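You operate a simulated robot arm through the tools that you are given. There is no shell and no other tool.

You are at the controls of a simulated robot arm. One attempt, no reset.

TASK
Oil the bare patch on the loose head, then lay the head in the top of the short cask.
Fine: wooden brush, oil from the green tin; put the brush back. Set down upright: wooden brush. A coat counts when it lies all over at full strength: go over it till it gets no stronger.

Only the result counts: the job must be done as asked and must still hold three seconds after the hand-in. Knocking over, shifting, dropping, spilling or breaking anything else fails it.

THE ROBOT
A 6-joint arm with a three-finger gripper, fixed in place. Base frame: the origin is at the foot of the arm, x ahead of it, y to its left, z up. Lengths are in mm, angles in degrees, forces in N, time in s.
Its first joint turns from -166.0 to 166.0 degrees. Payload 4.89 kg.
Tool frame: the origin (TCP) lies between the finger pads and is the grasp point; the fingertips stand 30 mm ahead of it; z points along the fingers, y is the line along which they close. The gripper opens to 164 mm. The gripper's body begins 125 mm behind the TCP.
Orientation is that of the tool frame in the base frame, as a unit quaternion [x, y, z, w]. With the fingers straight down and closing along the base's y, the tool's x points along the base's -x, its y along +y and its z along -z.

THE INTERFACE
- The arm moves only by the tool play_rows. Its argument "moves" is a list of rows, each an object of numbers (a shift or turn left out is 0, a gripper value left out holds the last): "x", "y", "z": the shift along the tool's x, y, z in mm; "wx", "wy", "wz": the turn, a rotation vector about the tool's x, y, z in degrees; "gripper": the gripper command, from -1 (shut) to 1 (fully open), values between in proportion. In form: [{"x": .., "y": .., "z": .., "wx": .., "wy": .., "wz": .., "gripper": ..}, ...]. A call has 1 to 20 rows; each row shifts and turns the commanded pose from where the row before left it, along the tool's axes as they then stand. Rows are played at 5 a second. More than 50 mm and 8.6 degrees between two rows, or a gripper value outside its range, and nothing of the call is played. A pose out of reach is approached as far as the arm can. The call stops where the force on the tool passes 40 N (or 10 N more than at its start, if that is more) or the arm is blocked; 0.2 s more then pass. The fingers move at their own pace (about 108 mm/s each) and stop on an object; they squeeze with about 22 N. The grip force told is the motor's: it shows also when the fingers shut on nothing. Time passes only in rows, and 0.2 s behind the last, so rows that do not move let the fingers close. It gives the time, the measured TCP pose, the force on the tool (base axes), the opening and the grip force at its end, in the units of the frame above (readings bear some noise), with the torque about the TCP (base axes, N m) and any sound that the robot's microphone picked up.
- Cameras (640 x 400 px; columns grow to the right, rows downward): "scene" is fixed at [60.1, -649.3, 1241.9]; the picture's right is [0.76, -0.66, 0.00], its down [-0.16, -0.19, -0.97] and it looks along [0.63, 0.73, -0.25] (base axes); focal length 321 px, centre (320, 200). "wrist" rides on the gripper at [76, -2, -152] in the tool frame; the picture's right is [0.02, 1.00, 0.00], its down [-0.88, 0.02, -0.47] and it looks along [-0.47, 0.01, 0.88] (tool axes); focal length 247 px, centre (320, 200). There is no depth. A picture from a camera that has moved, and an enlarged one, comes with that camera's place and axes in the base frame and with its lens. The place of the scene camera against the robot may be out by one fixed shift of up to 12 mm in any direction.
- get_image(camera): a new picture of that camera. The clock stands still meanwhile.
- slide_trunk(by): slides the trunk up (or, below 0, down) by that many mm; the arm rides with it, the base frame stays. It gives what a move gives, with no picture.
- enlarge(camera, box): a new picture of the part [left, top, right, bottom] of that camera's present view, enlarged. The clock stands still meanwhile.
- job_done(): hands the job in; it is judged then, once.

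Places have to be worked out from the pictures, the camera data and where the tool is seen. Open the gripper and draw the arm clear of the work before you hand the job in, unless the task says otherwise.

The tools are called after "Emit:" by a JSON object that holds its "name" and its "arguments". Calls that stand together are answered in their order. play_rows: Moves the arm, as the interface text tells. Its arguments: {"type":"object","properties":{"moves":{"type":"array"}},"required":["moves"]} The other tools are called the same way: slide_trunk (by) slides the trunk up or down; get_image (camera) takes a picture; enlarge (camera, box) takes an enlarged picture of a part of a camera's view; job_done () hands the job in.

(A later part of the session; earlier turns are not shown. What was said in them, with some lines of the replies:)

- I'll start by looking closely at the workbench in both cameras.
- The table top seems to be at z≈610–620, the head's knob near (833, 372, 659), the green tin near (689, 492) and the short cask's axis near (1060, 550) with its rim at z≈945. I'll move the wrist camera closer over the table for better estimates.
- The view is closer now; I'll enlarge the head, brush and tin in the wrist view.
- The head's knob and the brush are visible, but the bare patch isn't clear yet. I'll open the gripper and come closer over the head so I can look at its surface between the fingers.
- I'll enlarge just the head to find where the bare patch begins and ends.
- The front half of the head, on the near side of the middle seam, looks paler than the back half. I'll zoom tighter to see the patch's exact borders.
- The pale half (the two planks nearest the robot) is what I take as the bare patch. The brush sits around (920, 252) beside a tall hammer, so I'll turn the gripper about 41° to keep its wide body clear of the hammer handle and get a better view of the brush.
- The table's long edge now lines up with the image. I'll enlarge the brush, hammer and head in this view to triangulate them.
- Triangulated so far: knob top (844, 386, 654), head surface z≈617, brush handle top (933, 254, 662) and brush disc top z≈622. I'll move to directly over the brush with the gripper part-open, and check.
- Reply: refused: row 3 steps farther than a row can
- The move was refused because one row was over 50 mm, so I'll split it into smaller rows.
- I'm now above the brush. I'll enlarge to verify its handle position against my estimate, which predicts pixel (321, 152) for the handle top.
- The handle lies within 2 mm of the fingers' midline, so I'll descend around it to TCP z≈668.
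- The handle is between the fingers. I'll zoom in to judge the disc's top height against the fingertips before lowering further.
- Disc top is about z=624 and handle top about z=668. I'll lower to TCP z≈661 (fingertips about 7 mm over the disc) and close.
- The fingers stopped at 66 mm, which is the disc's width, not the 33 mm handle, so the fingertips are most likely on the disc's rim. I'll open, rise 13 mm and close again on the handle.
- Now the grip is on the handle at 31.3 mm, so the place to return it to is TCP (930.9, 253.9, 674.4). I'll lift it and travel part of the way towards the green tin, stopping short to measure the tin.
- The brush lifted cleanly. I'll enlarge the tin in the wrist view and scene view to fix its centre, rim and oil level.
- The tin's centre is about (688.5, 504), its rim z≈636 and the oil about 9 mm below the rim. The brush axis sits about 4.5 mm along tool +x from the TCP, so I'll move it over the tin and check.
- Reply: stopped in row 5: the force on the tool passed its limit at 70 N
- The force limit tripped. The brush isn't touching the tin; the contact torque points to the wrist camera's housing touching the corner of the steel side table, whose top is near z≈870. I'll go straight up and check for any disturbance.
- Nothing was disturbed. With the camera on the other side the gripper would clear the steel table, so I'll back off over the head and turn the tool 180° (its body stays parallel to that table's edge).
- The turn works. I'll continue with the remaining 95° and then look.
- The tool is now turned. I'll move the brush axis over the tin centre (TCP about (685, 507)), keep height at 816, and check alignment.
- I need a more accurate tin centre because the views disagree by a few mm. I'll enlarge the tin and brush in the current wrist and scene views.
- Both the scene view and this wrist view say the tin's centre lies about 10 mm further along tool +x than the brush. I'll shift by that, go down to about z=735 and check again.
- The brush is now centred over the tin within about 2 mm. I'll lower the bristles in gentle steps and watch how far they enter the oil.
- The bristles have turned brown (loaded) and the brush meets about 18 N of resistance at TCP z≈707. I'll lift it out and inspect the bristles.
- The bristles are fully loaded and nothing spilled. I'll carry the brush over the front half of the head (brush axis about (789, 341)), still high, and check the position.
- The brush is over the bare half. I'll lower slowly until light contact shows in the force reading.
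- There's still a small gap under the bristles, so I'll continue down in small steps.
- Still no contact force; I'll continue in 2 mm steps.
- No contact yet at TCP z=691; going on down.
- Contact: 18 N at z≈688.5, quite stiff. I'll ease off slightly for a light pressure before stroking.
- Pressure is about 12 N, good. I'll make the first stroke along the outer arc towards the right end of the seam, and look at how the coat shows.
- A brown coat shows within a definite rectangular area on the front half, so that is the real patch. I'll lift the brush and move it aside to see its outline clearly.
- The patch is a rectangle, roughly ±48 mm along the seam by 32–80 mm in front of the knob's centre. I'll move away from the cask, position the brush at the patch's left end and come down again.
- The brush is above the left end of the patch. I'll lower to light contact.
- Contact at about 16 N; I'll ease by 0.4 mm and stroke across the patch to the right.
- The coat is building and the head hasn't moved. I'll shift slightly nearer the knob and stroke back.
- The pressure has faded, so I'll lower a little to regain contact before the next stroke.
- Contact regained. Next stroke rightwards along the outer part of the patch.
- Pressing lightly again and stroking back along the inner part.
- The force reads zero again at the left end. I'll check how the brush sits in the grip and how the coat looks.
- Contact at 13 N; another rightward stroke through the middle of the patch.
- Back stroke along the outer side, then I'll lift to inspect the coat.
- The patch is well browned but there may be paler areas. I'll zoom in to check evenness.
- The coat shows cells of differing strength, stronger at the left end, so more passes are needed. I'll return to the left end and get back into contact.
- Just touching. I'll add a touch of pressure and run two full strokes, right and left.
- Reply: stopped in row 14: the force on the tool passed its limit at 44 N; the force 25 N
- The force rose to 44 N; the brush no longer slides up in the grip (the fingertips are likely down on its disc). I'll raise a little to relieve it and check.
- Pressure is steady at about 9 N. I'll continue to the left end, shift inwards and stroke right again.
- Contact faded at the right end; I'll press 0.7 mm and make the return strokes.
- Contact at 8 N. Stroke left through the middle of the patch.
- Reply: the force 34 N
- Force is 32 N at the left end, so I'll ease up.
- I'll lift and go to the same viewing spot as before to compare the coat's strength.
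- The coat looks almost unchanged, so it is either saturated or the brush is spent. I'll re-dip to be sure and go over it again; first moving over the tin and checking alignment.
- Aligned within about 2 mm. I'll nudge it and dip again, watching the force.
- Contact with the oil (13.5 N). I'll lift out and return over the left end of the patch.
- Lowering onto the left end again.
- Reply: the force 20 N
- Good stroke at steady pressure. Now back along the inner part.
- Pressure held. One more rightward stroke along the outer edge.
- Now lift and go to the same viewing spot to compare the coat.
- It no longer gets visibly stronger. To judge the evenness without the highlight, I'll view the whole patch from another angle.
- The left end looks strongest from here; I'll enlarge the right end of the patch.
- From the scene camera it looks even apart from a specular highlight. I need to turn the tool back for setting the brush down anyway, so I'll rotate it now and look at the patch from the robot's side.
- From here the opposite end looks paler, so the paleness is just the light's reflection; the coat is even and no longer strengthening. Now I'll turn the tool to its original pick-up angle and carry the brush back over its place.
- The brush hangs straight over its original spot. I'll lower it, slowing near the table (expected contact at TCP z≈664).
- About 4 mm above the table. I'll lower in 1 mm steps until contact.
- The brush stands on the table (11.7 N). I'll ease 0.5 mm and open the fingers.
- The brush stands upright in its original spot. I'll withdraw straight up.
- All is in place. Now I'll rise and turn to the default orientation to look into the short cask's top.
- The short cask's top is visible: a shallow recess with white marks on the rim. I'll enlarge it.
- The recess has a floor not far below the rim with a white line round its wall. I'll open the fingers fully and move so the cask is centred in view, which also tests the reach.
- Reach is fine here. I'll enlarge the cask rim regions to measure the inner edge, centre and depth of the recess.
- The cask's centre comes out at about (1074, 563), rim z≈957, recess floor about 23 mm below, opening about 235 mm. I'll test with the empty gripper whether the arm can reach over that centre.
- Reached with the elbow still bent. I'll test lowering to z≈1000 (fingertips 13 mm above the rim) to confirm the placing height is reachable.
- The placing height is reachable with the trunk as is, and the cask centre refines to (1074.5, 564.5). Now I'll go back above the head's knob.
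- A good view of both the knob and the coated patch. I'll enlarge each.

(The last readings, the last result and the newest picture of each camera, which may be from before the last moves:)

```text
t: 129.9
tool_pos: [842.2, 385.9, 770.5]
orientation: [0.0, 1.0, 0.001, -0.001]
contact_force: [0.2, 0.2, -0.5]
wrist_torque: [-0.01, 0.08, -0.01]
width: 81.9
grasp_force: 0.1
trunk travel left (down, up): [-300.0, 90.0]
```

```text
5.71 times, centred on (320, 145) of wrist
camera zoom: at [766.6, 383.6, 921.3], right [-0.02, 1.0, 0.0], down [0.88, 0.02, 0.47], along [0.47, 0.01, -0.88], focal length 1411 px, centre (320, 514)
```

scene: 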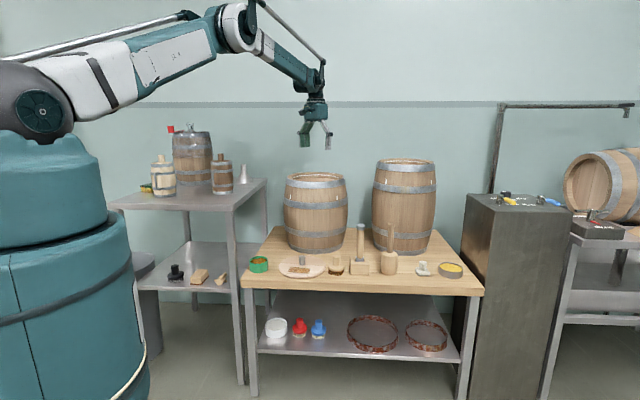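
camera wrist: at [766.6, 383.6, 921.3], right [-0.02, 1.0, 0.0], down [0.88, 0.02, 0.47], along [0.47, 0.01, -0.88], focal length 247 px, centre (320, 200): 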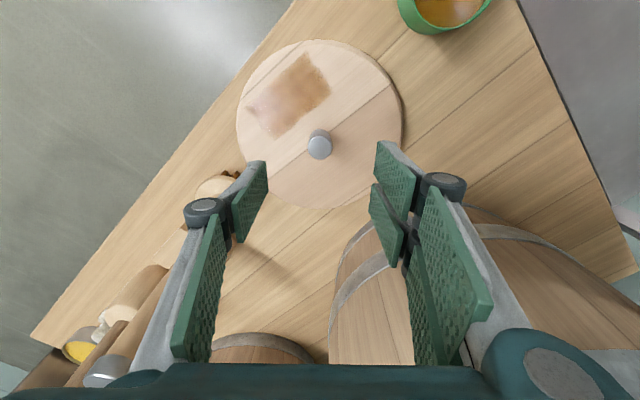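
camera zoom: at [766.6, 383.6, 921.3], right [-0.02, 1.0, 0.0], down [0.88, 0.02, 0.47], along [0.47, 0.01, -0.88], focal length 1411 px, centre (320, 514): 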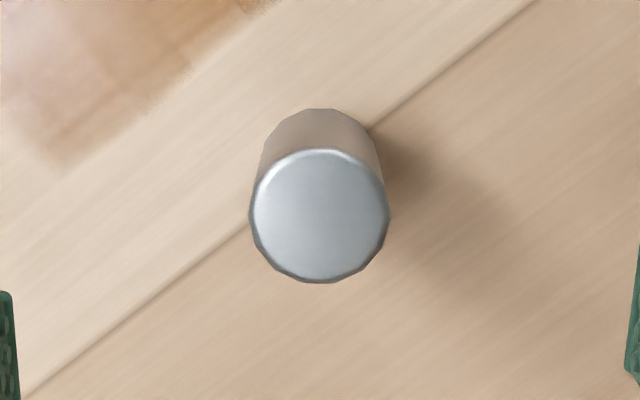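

The pale corner shifts with viewpoint, so it's gloss; the patch is coated throughout. The knob is centred at (843.6, 385), right under the TCP, so I'll descend around it.

Emit:
{"name": "play_rows", "arguments": {"moves": [{"z": 40}, {"z": 40}, {"z": 25}, {"z": 8}, {}]}}

Emit:
{"name": "get_image", "arguments": {"camera": "wrist"}}

Emit:
{"name": "enlarge", "arguments": {"camera": "scene", "box": [270, 230, 340, 285]}}

```text
t: 131.1
tool_pos: [842.4, 385.4, 658.2]
orientation: [0.0, 1.0, 0.0, 0.0]
contact_force: [0.2, -0.4, 0.0]
wrist_torque: [-0.06, 0.01, 0.02]
width: 81.8
grasp_force: 0.1
trunk travel left (down, up): [-300.0, 90.0]
```

```text
taken
camera wrist: at [766.6, 383.4, 809.4], right [-0.02, 1.0, 0.0], down [0.88, 0.02, 0.47], along [0.47, 0.01, -0.88], focal length 247 px, centre (320, 200)
```

wrist: 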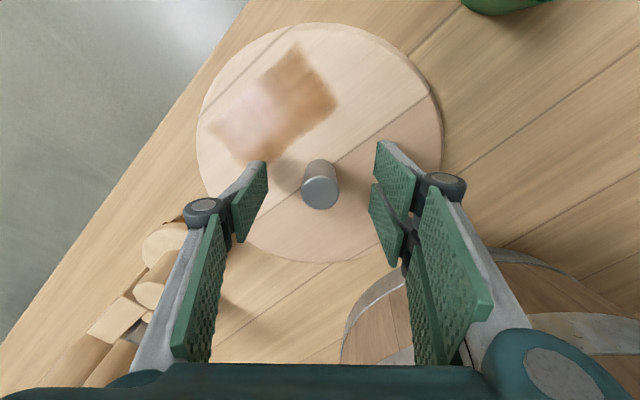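

```text
7.27 times, centred on (305, 258) of scene
camera zoom: at [60.1, -649.3, 1241.9], right [0.76, -0.66, 0.0], down [-0.16, -0.19, -0.97], along [0.63, 0.73, -0.25], focal length 2334 px, centre (429, -218)
```

zoom: 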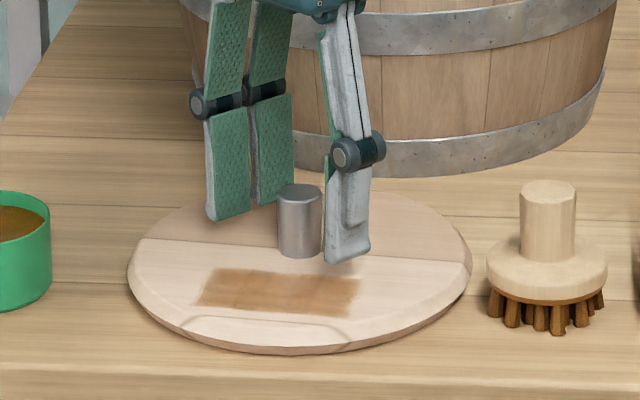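

The knob is well between the fingers. I'll narrow the gap, lower to TCP z≈652 (fingertips about 5 mm above the head) and close on the knob.

Emit:
{"name": "play_rows", "arguments": {"moves": [{"gripper": -0.4}, {}, {"z": 3}, {"z": 3}, {}, {"gripper": -0.6}, {"gripper": -1}, {}, {}, {}]}}

Emit:
{"name": "enlarge", "arguments": {"camera": "scene", "box": [270, 230, 340, 285]}}

Emit:
{"name": "get_image", "arguments": {"camera": "wrist"}}

```text
t: 133.3
tool_pos: [842.5, 386.1, 650.9]
orientation: [-0.001, 1.0, -0.001, 0.0]
contact_force: [-0.2, -0.9, 0.1]
wrist_torque: [-0.03, 0.06, 0.01]
width: 25.8
grasp_force: 22.0
trunk travel left (down, up): [-300.0, 90.0]
```

```text
7.27 times, centred on (305, 258) of scene
camera zoom: at [60.1, -649.3, 1241.9], right [0.76, -0.66, 0.0], down [-0.16, -0.19, -0.97], along [0.63, 0.73, -0.25], focal length 2334 px, centre (429, -218)
```

zoom: 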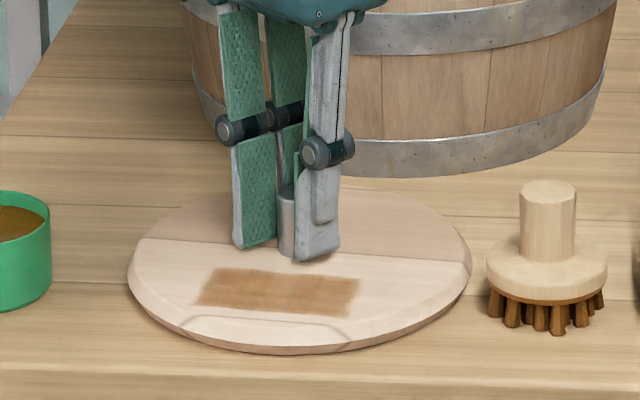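

```text
taken
camera wrist: at [766.2, 383.9, 803.0], right [-0.02, 1.0, 0.0], down [0.88, 0.02, 0.47], along [0.47, 0.01, -0.88], focal length 247 px, centre (320, 200)
```

wrist: 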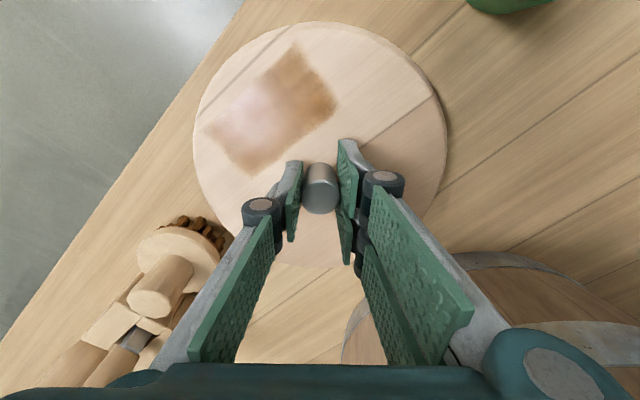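

Gripped at 25.8 mm. I'll lift a little and check the weight and that it hangs level.

Emit:
{"name": "play_rows", "arguments": {"moves": [{"z": -5}, {"z": -10}, {"z": -15}, {}, {}]}}

Emit:
{"name": "enlarge", "arguments": {"camera": "scene", "box": [260, 220, 350, 285]}}

```text
t: 134.5
tool_pos: [842.7, 385.9, 680.4]
orientation: [-0.001, 1.0, 0.0, 0.0]
contact_force: [0.3, -0.9, -4.4]
wrist_torque: [0.05, -0.03, -0.02]
width: 25.7
grasp_force: 22.1
trunk travel left (down, up): [-300.0, 90.0]
```

```text
6.15 times, centred on (305, 252) of scene
camera zoom: at [60.1, -649.3, 1241.9], right [0.76, -0.66, 0.0], down [-0.16, -0.19, -0.97], along [0.63, 0.73, -0.25], focal length 1975 px, centre (412, -123)
```

zoom: 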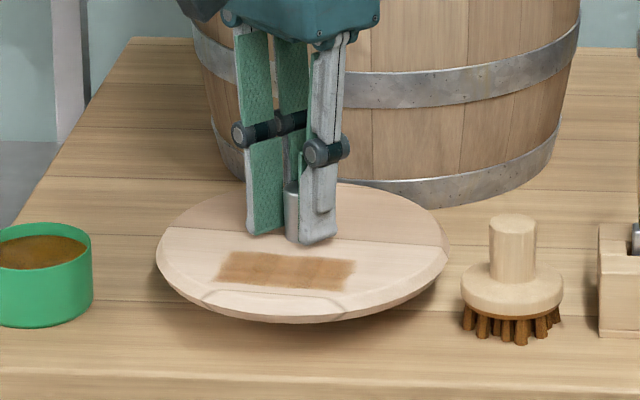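

The head hangs level (about 4.5 N). I'll raise it straight up to clear the cask's rim.

Emit:
{"name": "play_rows", "arguments": {"moves": [{"z": -20}, {"z": -35}, {"z": -42}, {"z": -45}, {"z": -45}, {"z": -45}, {"z": -45}, {"z": -45}, {"z": -40}, {"z": -25}, {}]}}

Emit:
{"name": "get_image", "arguments": {"camera": "scene"}}

```text
t: 136.9
tool_pos: [840.8, 385.7, 1069.0]
orientation: [0.0, 1.0, 0.0, 0.0]
contact_force: [0.0, -0.7, -3.3]
wrist_torque: [0.04, -0.05, 0.0]
width: 25.8
grasp_force: 22.0
trunk travel left (down, up): [-300.0, 90.0]
```

```text
taken
```

scene: 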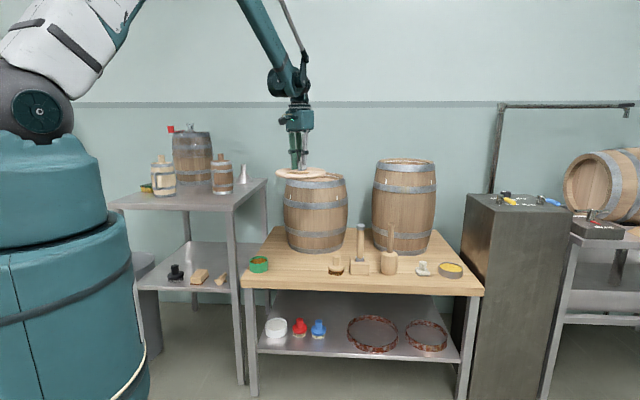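

Now I'll carry it across to above the cask's centre.

Emit:
{"name": "play_rows", "arguments": {"moves": [{"x": -15, "y": 11.5}, {"x": -28, "y": 21.4}, {"x": -32, "y": 24.5}, {"x": -32, "y": 24.5}, {"x": -32, "y": 24.5}, {"x": -32, "y": 24.5}, {"x": -32, "y": 24.5}, {"x": -20.7, "y": 15.8}, {"x": -10, "y": 7.6}, {}, {}]}}

Emit:
{"name": "get_image", "arguments": {"camera": "wrist"}}

Emit:
{"name": "enlarge", "arguments": {"camera": "scene", "box": [265, 120, 365, 210]}}

```text
t: 139.3
tool_pos: [1077.0, 564.2, 1068.4]
orientation: [-0.001, 1.0, 0.0, 0.0]
contact_force: [-0.3, -0.4, -4.3]
wrist_torque: [-0.01, -0.03, 0.02]
width: 25.9
grasp_force: 22.1
trunk travel left (down, up): [-300.0, 90.0]
```

```text
taken
camera wrist: at [1001.6, 562.8, 1219.2], right [-0.02, 1.0, 0.0], down [0.88, 0.02, 0.47], along [0.47, 0.01, -0.88], focal length 247 px, centre (320, 200)
```

wrist: 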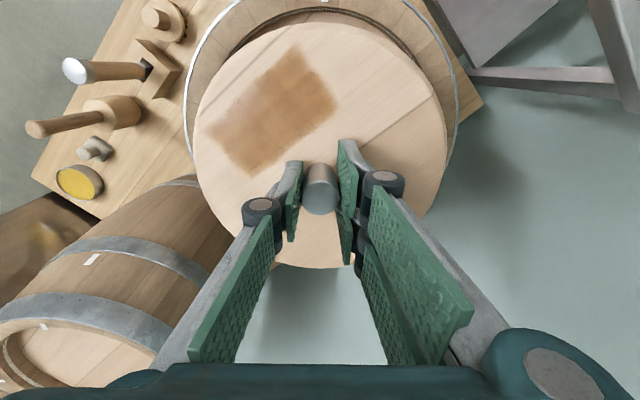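

```text
4.44 times, centred on (315, 165) of scene
camera zoom: at [60.1, -649.3, 1241.9], right [0.76, -0.66, 0.0], down [-0.16, -0.19, -0.97], along [0.63, 0.73, -0.25], focal length 1426 px, centre (342, 356)
```

zoom: 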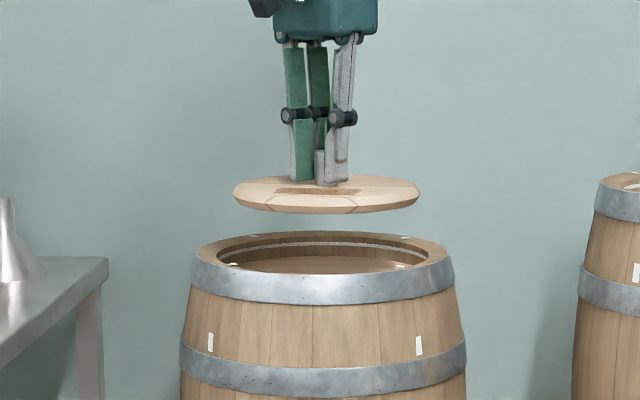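

In this light the coat looks evenly brown all over. I'll enlarge to confirm the coat and check the alignment over the cask.

Emit:
{"name": "enlarge", "arguments": {"camera": "wrist", "box": [180, 0, 470, 190]}}

Emit:
{"name": "enlarge", "arguments": {"camera": "wrist", "box": [195, 35, 345, 185]}}

```text
2.11 times, centred on (325, 95) of wrist
camera zoom: at [1001.6, 562.8, 1219.2], right [-0.02, 1.0, 0.0], down [0.88, 0.02, 0.47], along [0.47, 0.01, -0.88], focal length 520 px, centre (310, 421)
```

zoom: 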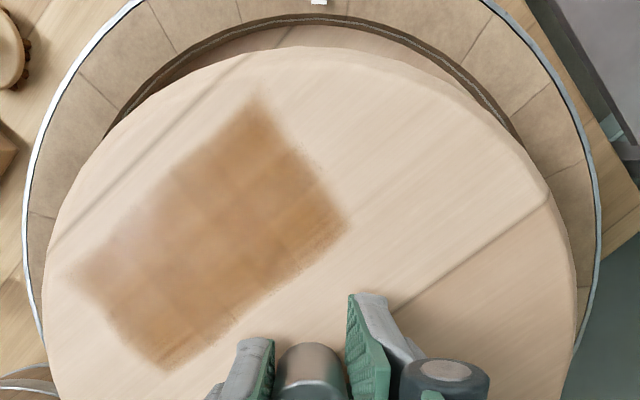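

```text
2.67 times, centred on (270, 110) of wrist
camera zoom: at [1001.6, 562.8, 1219.2], right [-0.02, 1.0, 0.0], down [0.88, 0.02, 0.47], along [0.47, 0.01, -0.88], focal length 659 px, centre (453, 440)
```

zoom: 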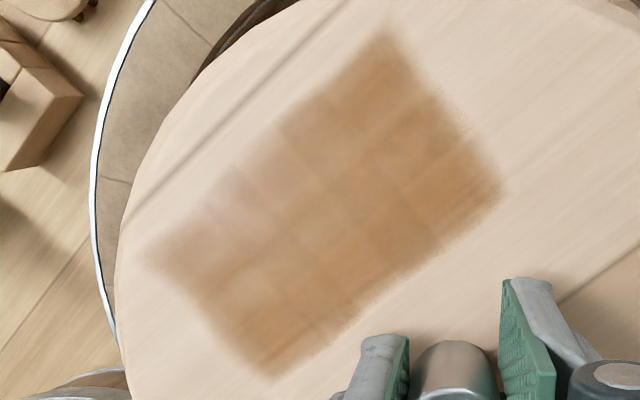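

Head and cask are concentric in this view. I'll nudge 2 mm back in x and lower to just above the rim.

Emit:
{"name": "play_rows", "arguments": {"moves": [{"x": 2, "z": 15}, {"z": 20}, {"z": 10}, {}, {}]}}

Emit:
{"name": "get_image", "arguments": {"camera": "wrist"}}

Emit:
{"name": "enlarge", "arguments": {"camera": "scene", "box": [270, 135, 360, 205]}}

```text
t: 140.5
tool_pos: [1074.2, 564.5, 1023.6]
orientation: [-0.001, 1.0, 0.0, 0.0]
contact_force: [-0.4, 0.2, -4.9]
wrist_torque: [0.0, -0.01, 0.0]
width: 26.0
grasp_force: 22.1
trunk travel left (down, up): [-300.0, 90.0]
```

```text
taken
camera wrist: at [999.2, 562.3, 1174.4], right [-0.02, 1.0, 0.0], down [0.88, 0.02, 0.47], along [0.47, 0.01, -0.88], focal length 247 px, centre (320, 200)
```

wrist: 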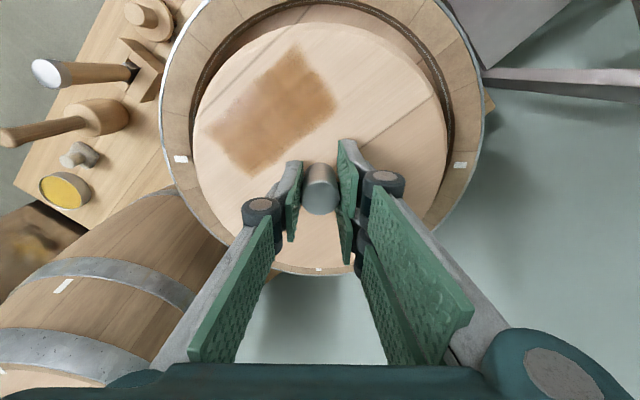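

```text
5.71 times, centred on (315, 170) of scene
camera zoom: at [60.1, -649.3, 1241.9], right [0.76, -0.66, 0.0], down [-0.16, -0.19, -0.97], along [0.63, 0.73, -0.25], focal length 1834 px, centre (349, 371)
```

zoom: 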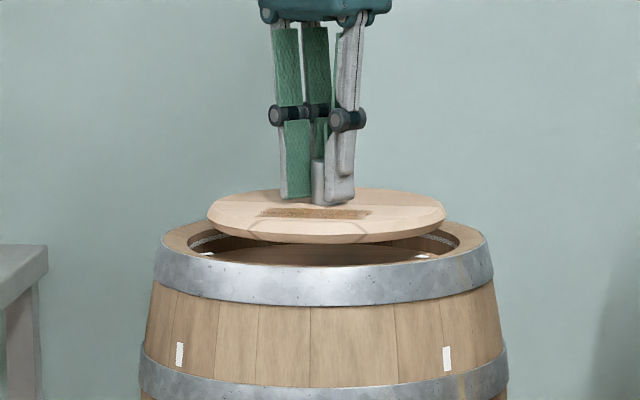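

Concentric within a couple of millimetres. I'll continue lowering into the recess, slowing near the expected floor (TCP z≈988).

Emit:
{"name": "play_rows", "arguments": {"moves": [{"z": 8}, {"z": 8}, {"z": 6}, {"z": 5}, {}]}}

Emit:
{"name": "enlarge", "arguments": {"camera": "scene", "box": [270, 135, 360, 205]}}

Emit:
{"name": "get_image", "arguments": {"camera": "wrist"}}

```text
t: 141.7
tool_pos: [1074.5, 564.0, 995.8]
orientation: [-0.001, 1.0, 0.0, -0.001]
contact_force: [0.1, 0.5, -3.7]
wrist_torque: [0.01, 0.05, 0.0]
width: 25.6
grasp_force: 22.6
trunk travel left (down, up): [-300.0, 90.0]
```

```text
5.71 times, centred on (315, 170) of scene
camera zoom: at [60.1, -649.3, 1241.9], right [0.76, -0.66, 0.0], down [-0.16, -0.19, -0.97], along [0.63, 0.73, -0.25], focal length 1834 px, centre (349, 371)
```

zoom: 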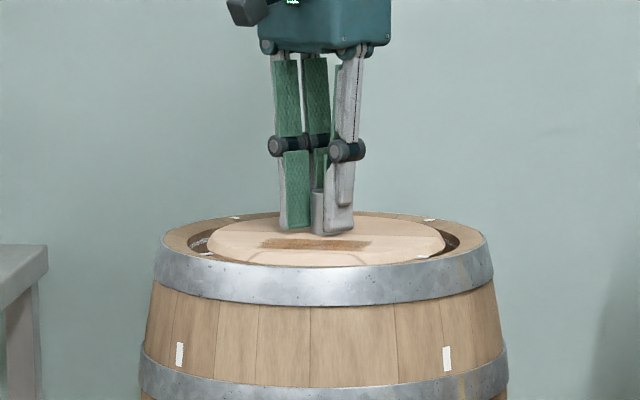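

```text
taken
camera wrist: at [998.7, 562.7, 1147.8], right [-0.02, 1.0, 0.0], down [0.88, 0.02, 0.47], along [0.47, 0.01, -0.88], focal length 247 px, centre (320, 200)
```

wrist: 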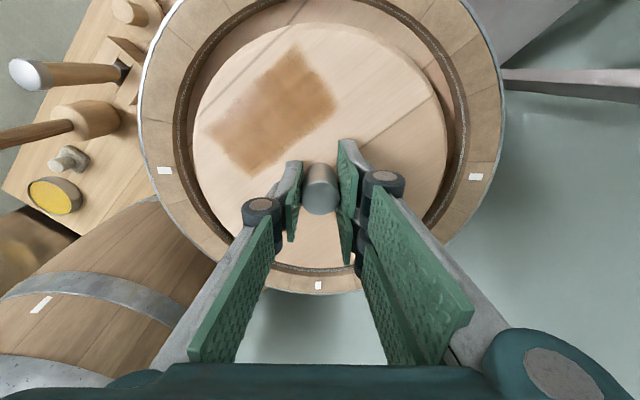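

The head is entering the recess cleanly. I'll go on in 2 mm steps until it rests.

Emit:
{"name": "play_rows", "arguments": {"moves": [{"z": 2}, {"z": 2}, {"z": 1.5}, {}]}}

```text
t: 142.7
tool_pos: [1073.0, 564.7, 990.8]
orientation: [-0.001, 1.0, -0.001, 0.0]
contact_force: [0.4, 0.2, -4.7]
wrist_torque: [0.0, 0.04, 0.01]
width: 25.6
grasp_force: 22.3
trunk travel left (down, up): [-300.0, 90.0]
```

Emit:
{"name": "play_rows", "arguments": {"moves": [{"z": 1.5}, {"z": 1.5}, {}]}}

```text
t: 143.5
tool_pos: [1074.3, 564.2, 986.8]
orientation: [-0.001, 1.0, 0.0, 0.001]
contact_force: [-0.8, -0.3, -5.1]
wrist_torque: [0.01, 0.03, 0.0]
width: 25.9
grasp_force: 22.4
trunk travel left (down, up): [-300.0, 90.0]
```

Emit:
{"name": "play_rows", "arguments": {"moves": [{"z": 1.5}, {"z": 1.5}, {}]}}

Emit:
{"name": "enlarge", "arguments": {"camera": "scene", "box": [275, 150, 355, 200]}}

```text
t: 144.3
tool_pos: [1074.4, 563.3, 985.2]
orientation: [-0.001, 1.0, 0.0, 0.0]
contact_force: [-0.6, 0.4, -4.7]
wrist_torque: [0.02, 0.02, 0.02]
width: 25.9
grasp_force: 22.0
trunk travel left (down, up): [-300.0, 90.0]
```

```text
8.00 times, centred on (315, 175) of scene
camera zoom: at [60.1, -649.3, 1241.9], right [0.76, -0.66, 0.0], down [-0.16, -0.19, -0.97], along [0.63, 0.73, -0.25], focal length 2568 px, centre (360, 400)
```

zoom: 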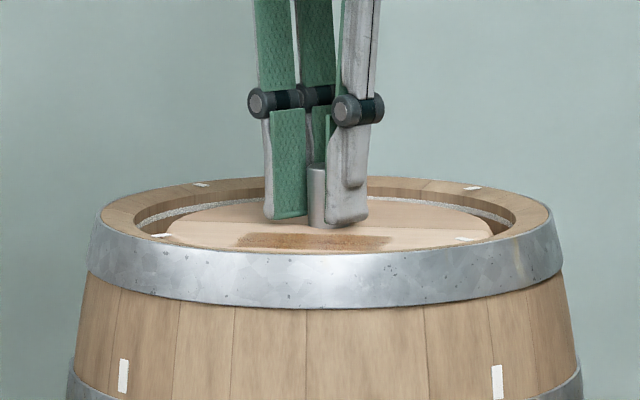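

Still hanging free; I'll continue gently.

Emit:
{"name": "play_rows", "arguments": {"moves": [{"z": 1.5}, {"z": 1.5}, {}]}}

```text
t: 145.1
tool_pos: [1074.0, 563.3, 984.5]
orientation: [0.0, 1.0, 0.001, 0.0]
contact_force: [9.9, 3.8, 19.2]
wrist_torque: [0.06, -0.25, -0.02]
width: 25.8
grasp_force: 21.7
trunk travel left (down, up): [-300.0, 90.0]
```

The head has landed (19 N at z=984.5). I'll ease off slightly and check that it lies flat inside.

Emit:
{"name": "play_rows", "arguments": {"moves": [{"z": -0.8}, {}]}}

Emit:
{"name": "get_image", "arguments": {"camera": "wrist"}}

Emit:
{"name": "enlarge", "arguments": {"camera": "scene", "box": [275, 150, 355, 200]}}

```text
t: 145.7
tool_pos: [1074.0, 563.2, 983.6]
orientation: [0.0, 1.0, 0.0, -0.001]
contact_force: [8.4, -0.1, 15.2]
wrist_torque: [-0.02, -0.37, -0.03]
width: 26.0
grasp_force: 22.3
trunk travel left (down, up): [-300.0, 90.0]
```

```text
taken
camera wrist: at [997.6, 561.5, 1134.8], right [-0.02, 1.0, 0.0], down [0.88, 0.02, 0.47], along [0.47, 0.01, -0.88], focal length 247 px, centre (320, 200)
```

wrist: 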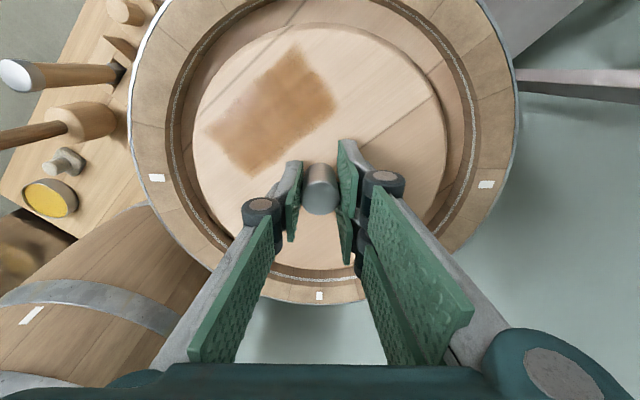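

```text
8.00 times, centred on (315, 175) of scene
camera zoom: at [60.1, -649.3, 1241.9], right [0.76, -0.66, 0.0], down [-0.16, -0.19, -0.97], along [0.63, 0.73, -0.25], focal length 2568 px, centre (360, 400)
```

zoom: 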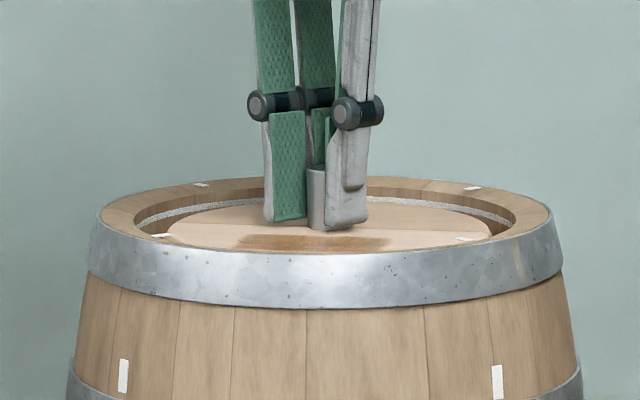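

The head lies inside, level and centred. I'll ease the remaining pressure and open the fingers slowly.

Emit:
{"name": "play_rows", "arguments": {"moves": [{"z": -0.5}, {}, {"gripper": -0.6}, {"gripper": -0.5}, {"gripper": -0.35}, {}]}}

Emit:
{"name": "get_image", "arguments": {"camera": "wrist"}}

Emit:
{"name": "enlarge", "arguments": {"camera": "scene", "box": [275, 150, 355, 200]}}

```text
t: 147.1
tool_pos: [1074.5, 564.0, 984.7]
orientation: [-0.001, 1.0, 0.0, 0.0]
contact_force: [-0.2, 0.2, -0.1]
wrist_torque: [0.01, -0.02, 0.01]
width: 53.3
grasp_force: 0.0
trunk travel left (down, up): [-300.0, 90.0]
```

```text
taken
camera wrist: at [998.0, 562.1, 1134.6], right [-0.02, 1.0, 0.0], down [0.88, 0.02, 0.47], along [0.47, 0.01, -0.88], focal length 247 px, centre (320, 200)
```

wrist: 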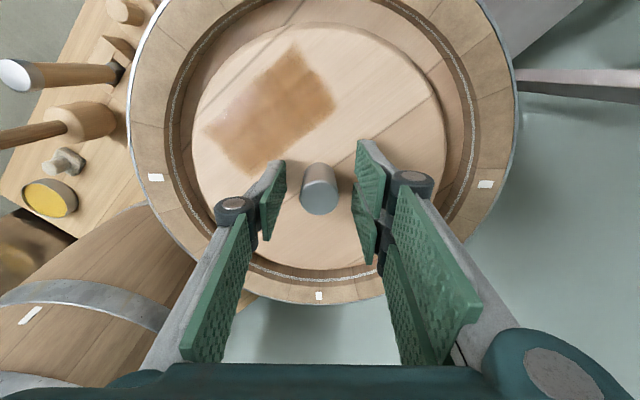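

```text
8.00 times, centred on (315, 175) of scene
camera zoom: at [60.1, -649.3, 1241.9], right [0.76, -0.66, 0.0], down [-0.16, -0.19, -0.97], along [0.63, 0.73, -0.25], focal length 2568 px, centre (360, 400)
```

zoom: 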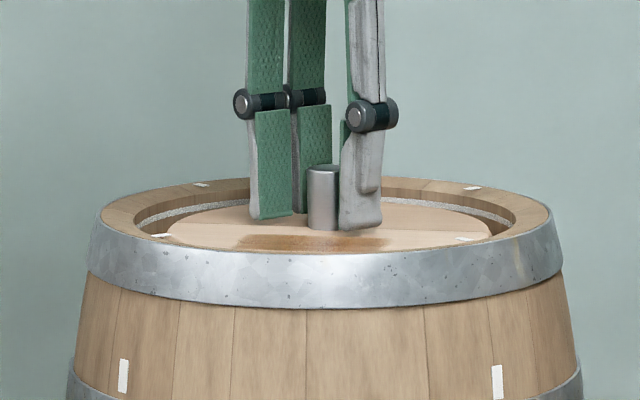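

Released; the head stays put. I'll withdraw straight up, well clear, and inspect everything.

Emit:
{"name": "play_rows", "arguments": {"moves": [{"z": -8}, {"z": -20}, {"z": -35}, {"z": -45}, {"z": -45}, {"z": -20}, {}]}}

Emit:
{"name": "get_image", "arguments": {"camera": "wrist"}}

Emit:
{"name": "get_image", "arguments": {"camera": "scene"}}

Emit:
{"name": "enlarge", "arguments": {"camera": "wrist", "box": [190, 40, 470, 260]}}

```text
t: 148.7
tool_pos: [1074.3, 562.7, 1155.3]
orientation: [-0.002, 1.0, 0.0, 0.001]
contact_force: [0.1, -0.6, 0.1]
wrist_torque: [0.0, -0.03, 0.01]
width: 53.4
grasp_force: 0.1
trunk travel left (down, up): [-300.0, 90.0]
```

```text
taken
camera wrist: at [998.1, 561.1, 1308.0], right [-0.02, 1.0, 0.0], down [0.88, 0.02, 0.47], along [0.47, 0.01, -0.88], focal length 247 px, centre (320, 200)
```

wrist: 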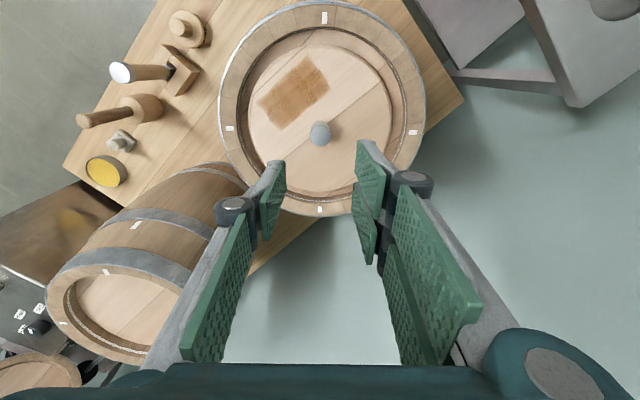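

```text
taken
```

scene: 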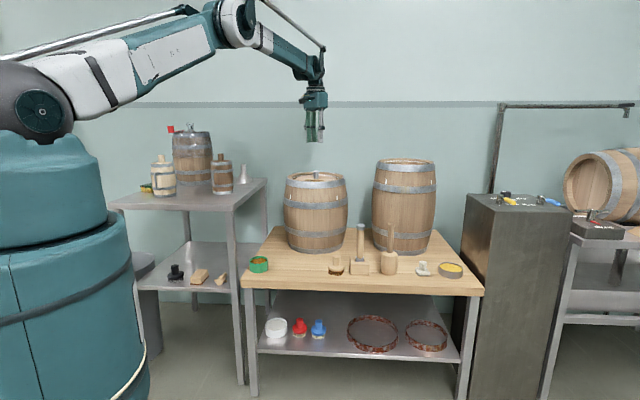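

```text
1.82 times, centred on (330, 150) of wrist
camera zoom: at [998.1, 561.1, 1308.0], right [-0.02, 1.0, 0.0], down [0.88, 0.02, 0.47], along [0.47, 0.01, -0.88], focal length 449 px, centre (302, 291)
```

zoom: 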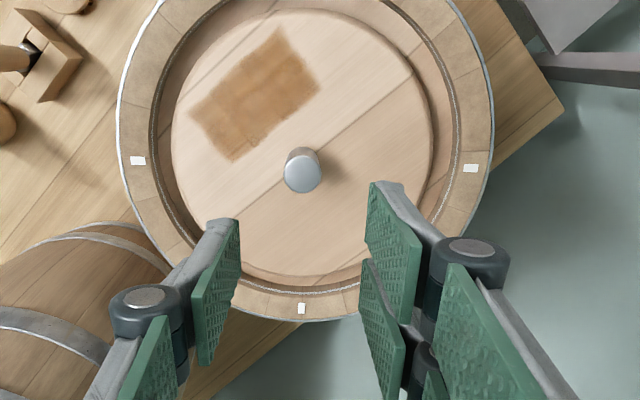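

The head lies flat in the recess and the bench is in order. I'll take a final close look at the coat and the surroundings before handing in.

Emit:
{"name": "enlarge", "arguments": {"camera": "wrist", "box": [245, 45, 345, 140]}}

Emit:
{"name": "enlarge", "arguments": {"camera": "scene", "box": [235, 160, 475, 290]}}

Emit:
{"name": "enlarge", "arguments": {"camera": "scene", "box": [320, 245, 380, 285]}}

```text
4.21 times, centred on (295, 92) of wrist
camera zoom: at [998.1, 561.1, 1308.0], right [-0.02, 1.0, 0.0], down [0.88, 0.02, 0.47], along [0.47, 0.01, -0.88], focal length 1040 px, centre (425, 653)
```

zoom: 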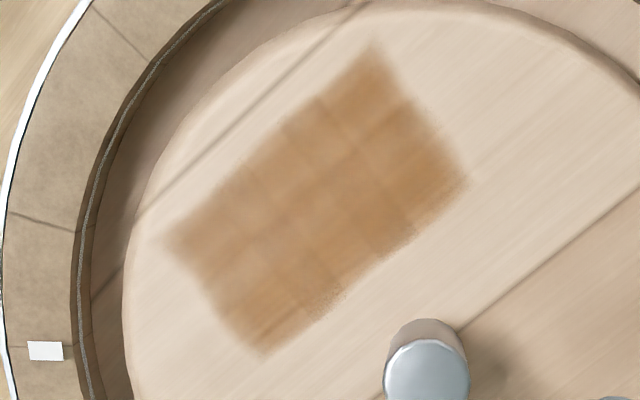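

```text
2.67 times, centred on (355, 225) of scene
camera zoom: at [60.1, -649.3, 1241.9], right [0.76, -0.66, 0.0], down [-0.16, -0.19, -0.97], along [0.63, 0.73, -0.25], focal length 856 px, centre (227, 133)
```

zoom: 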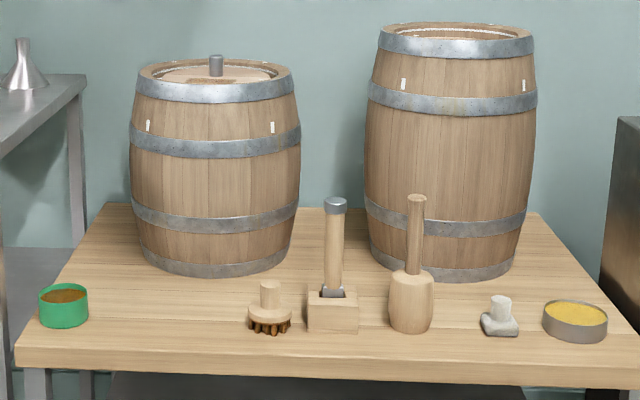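

```text
10.00 times, centred on (350, 265) of scene
camera zoom: at [60.1, -649.3, 1241.9], right [0.76, -0.66, 0.0], down [-0.16, -0.19, -0.97], along [0.63, 0.73, -0.25], focal length 3210 px, centre (20, -450)
```

zoom: 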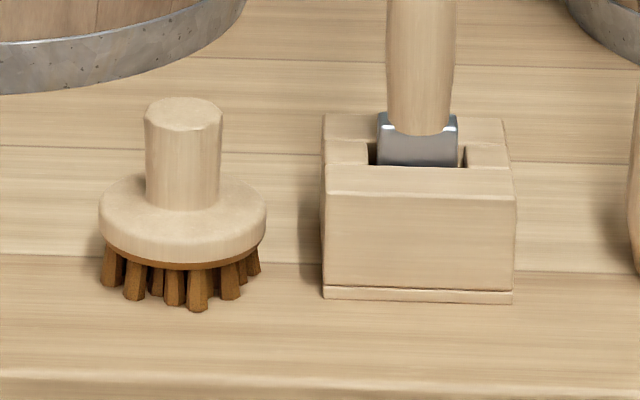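

In glare-free view the coat is even across the whole rectangle, the brush stands upright in its place, and nothing else moved. I'll open the gripper and draw the arm back clear of the work.

Emit:
{"name": "play_rows", "arguments": {"moves": [{"z": -30, "gripper": 1.0}, {"x": 38, "y": -25}, {"x": 38, "y": -25}, {"x": 38, "y": -25}, {"x": 38, "y": -25}, {"x": 38, "y": -25}, {"x": 38, "y": -25}, {"x": 38, "y": -25}, {"x": 38, "y": -25}, {"x": 38, "y": -25}, {}, {}]}}

Emit:
{"name": "get_image", "arguments": {"camera": "scene"}}

```text
t: 151.3
tool_pos: [731.0, 339.8, 1184.3]
orientation: [-0.002, 1.0, 0.0, 0.0]
contact_force: [0.1, 0.2, -0.8]
wrist_torque: [0.02, 0.03, -0.01]
width: 164.1
grasp_force: 0.0
trunk travel left (down, up): [-300.0, 90.0]
```

```text
taken
```

scene: 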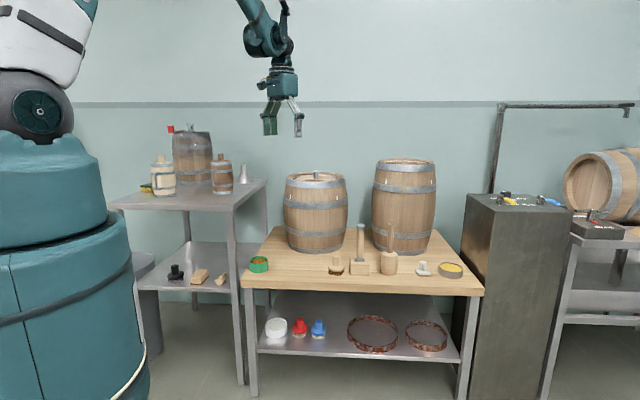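

The arm is clear with the gripper open. The head lies in the short cask, the patch is oiled, the brush is back and upright, so I'm handing the job in.

Emit:
{"name": "job_done", "arguments": {}}

```text
The job is handed in.
```

I oiled the bare patch on the loose head and laid the head in the top of the short cask. The job is handed in; I haven't seen a verdict on it.

- **Oil:** The patch turned out to be a rectangle, about 96 by 48 mm, in front of the knob. I went over it about 14 times with two dips from the green tin. The last passes made no visible difference, and without glare the coat looks even all over.
- **Brush:** It is back where it stood, upright on its bristles.
- **Head:** It lies flat and roughly centred on the floor of the cask's recess, released from the gripper.
- **Contact with the side table:** On the first approach to the tin, the gripper's camera housing pressed on the corner of the steel side table. The force passed 70 N before the arm stopped. In the pictures afterwards nothing on or around that table had moved.
- **Brushing force:** One stroke on the head pushed to 44 N and stopped the arm. The head stayed in place.

The arm is drawn back with the gripper open.
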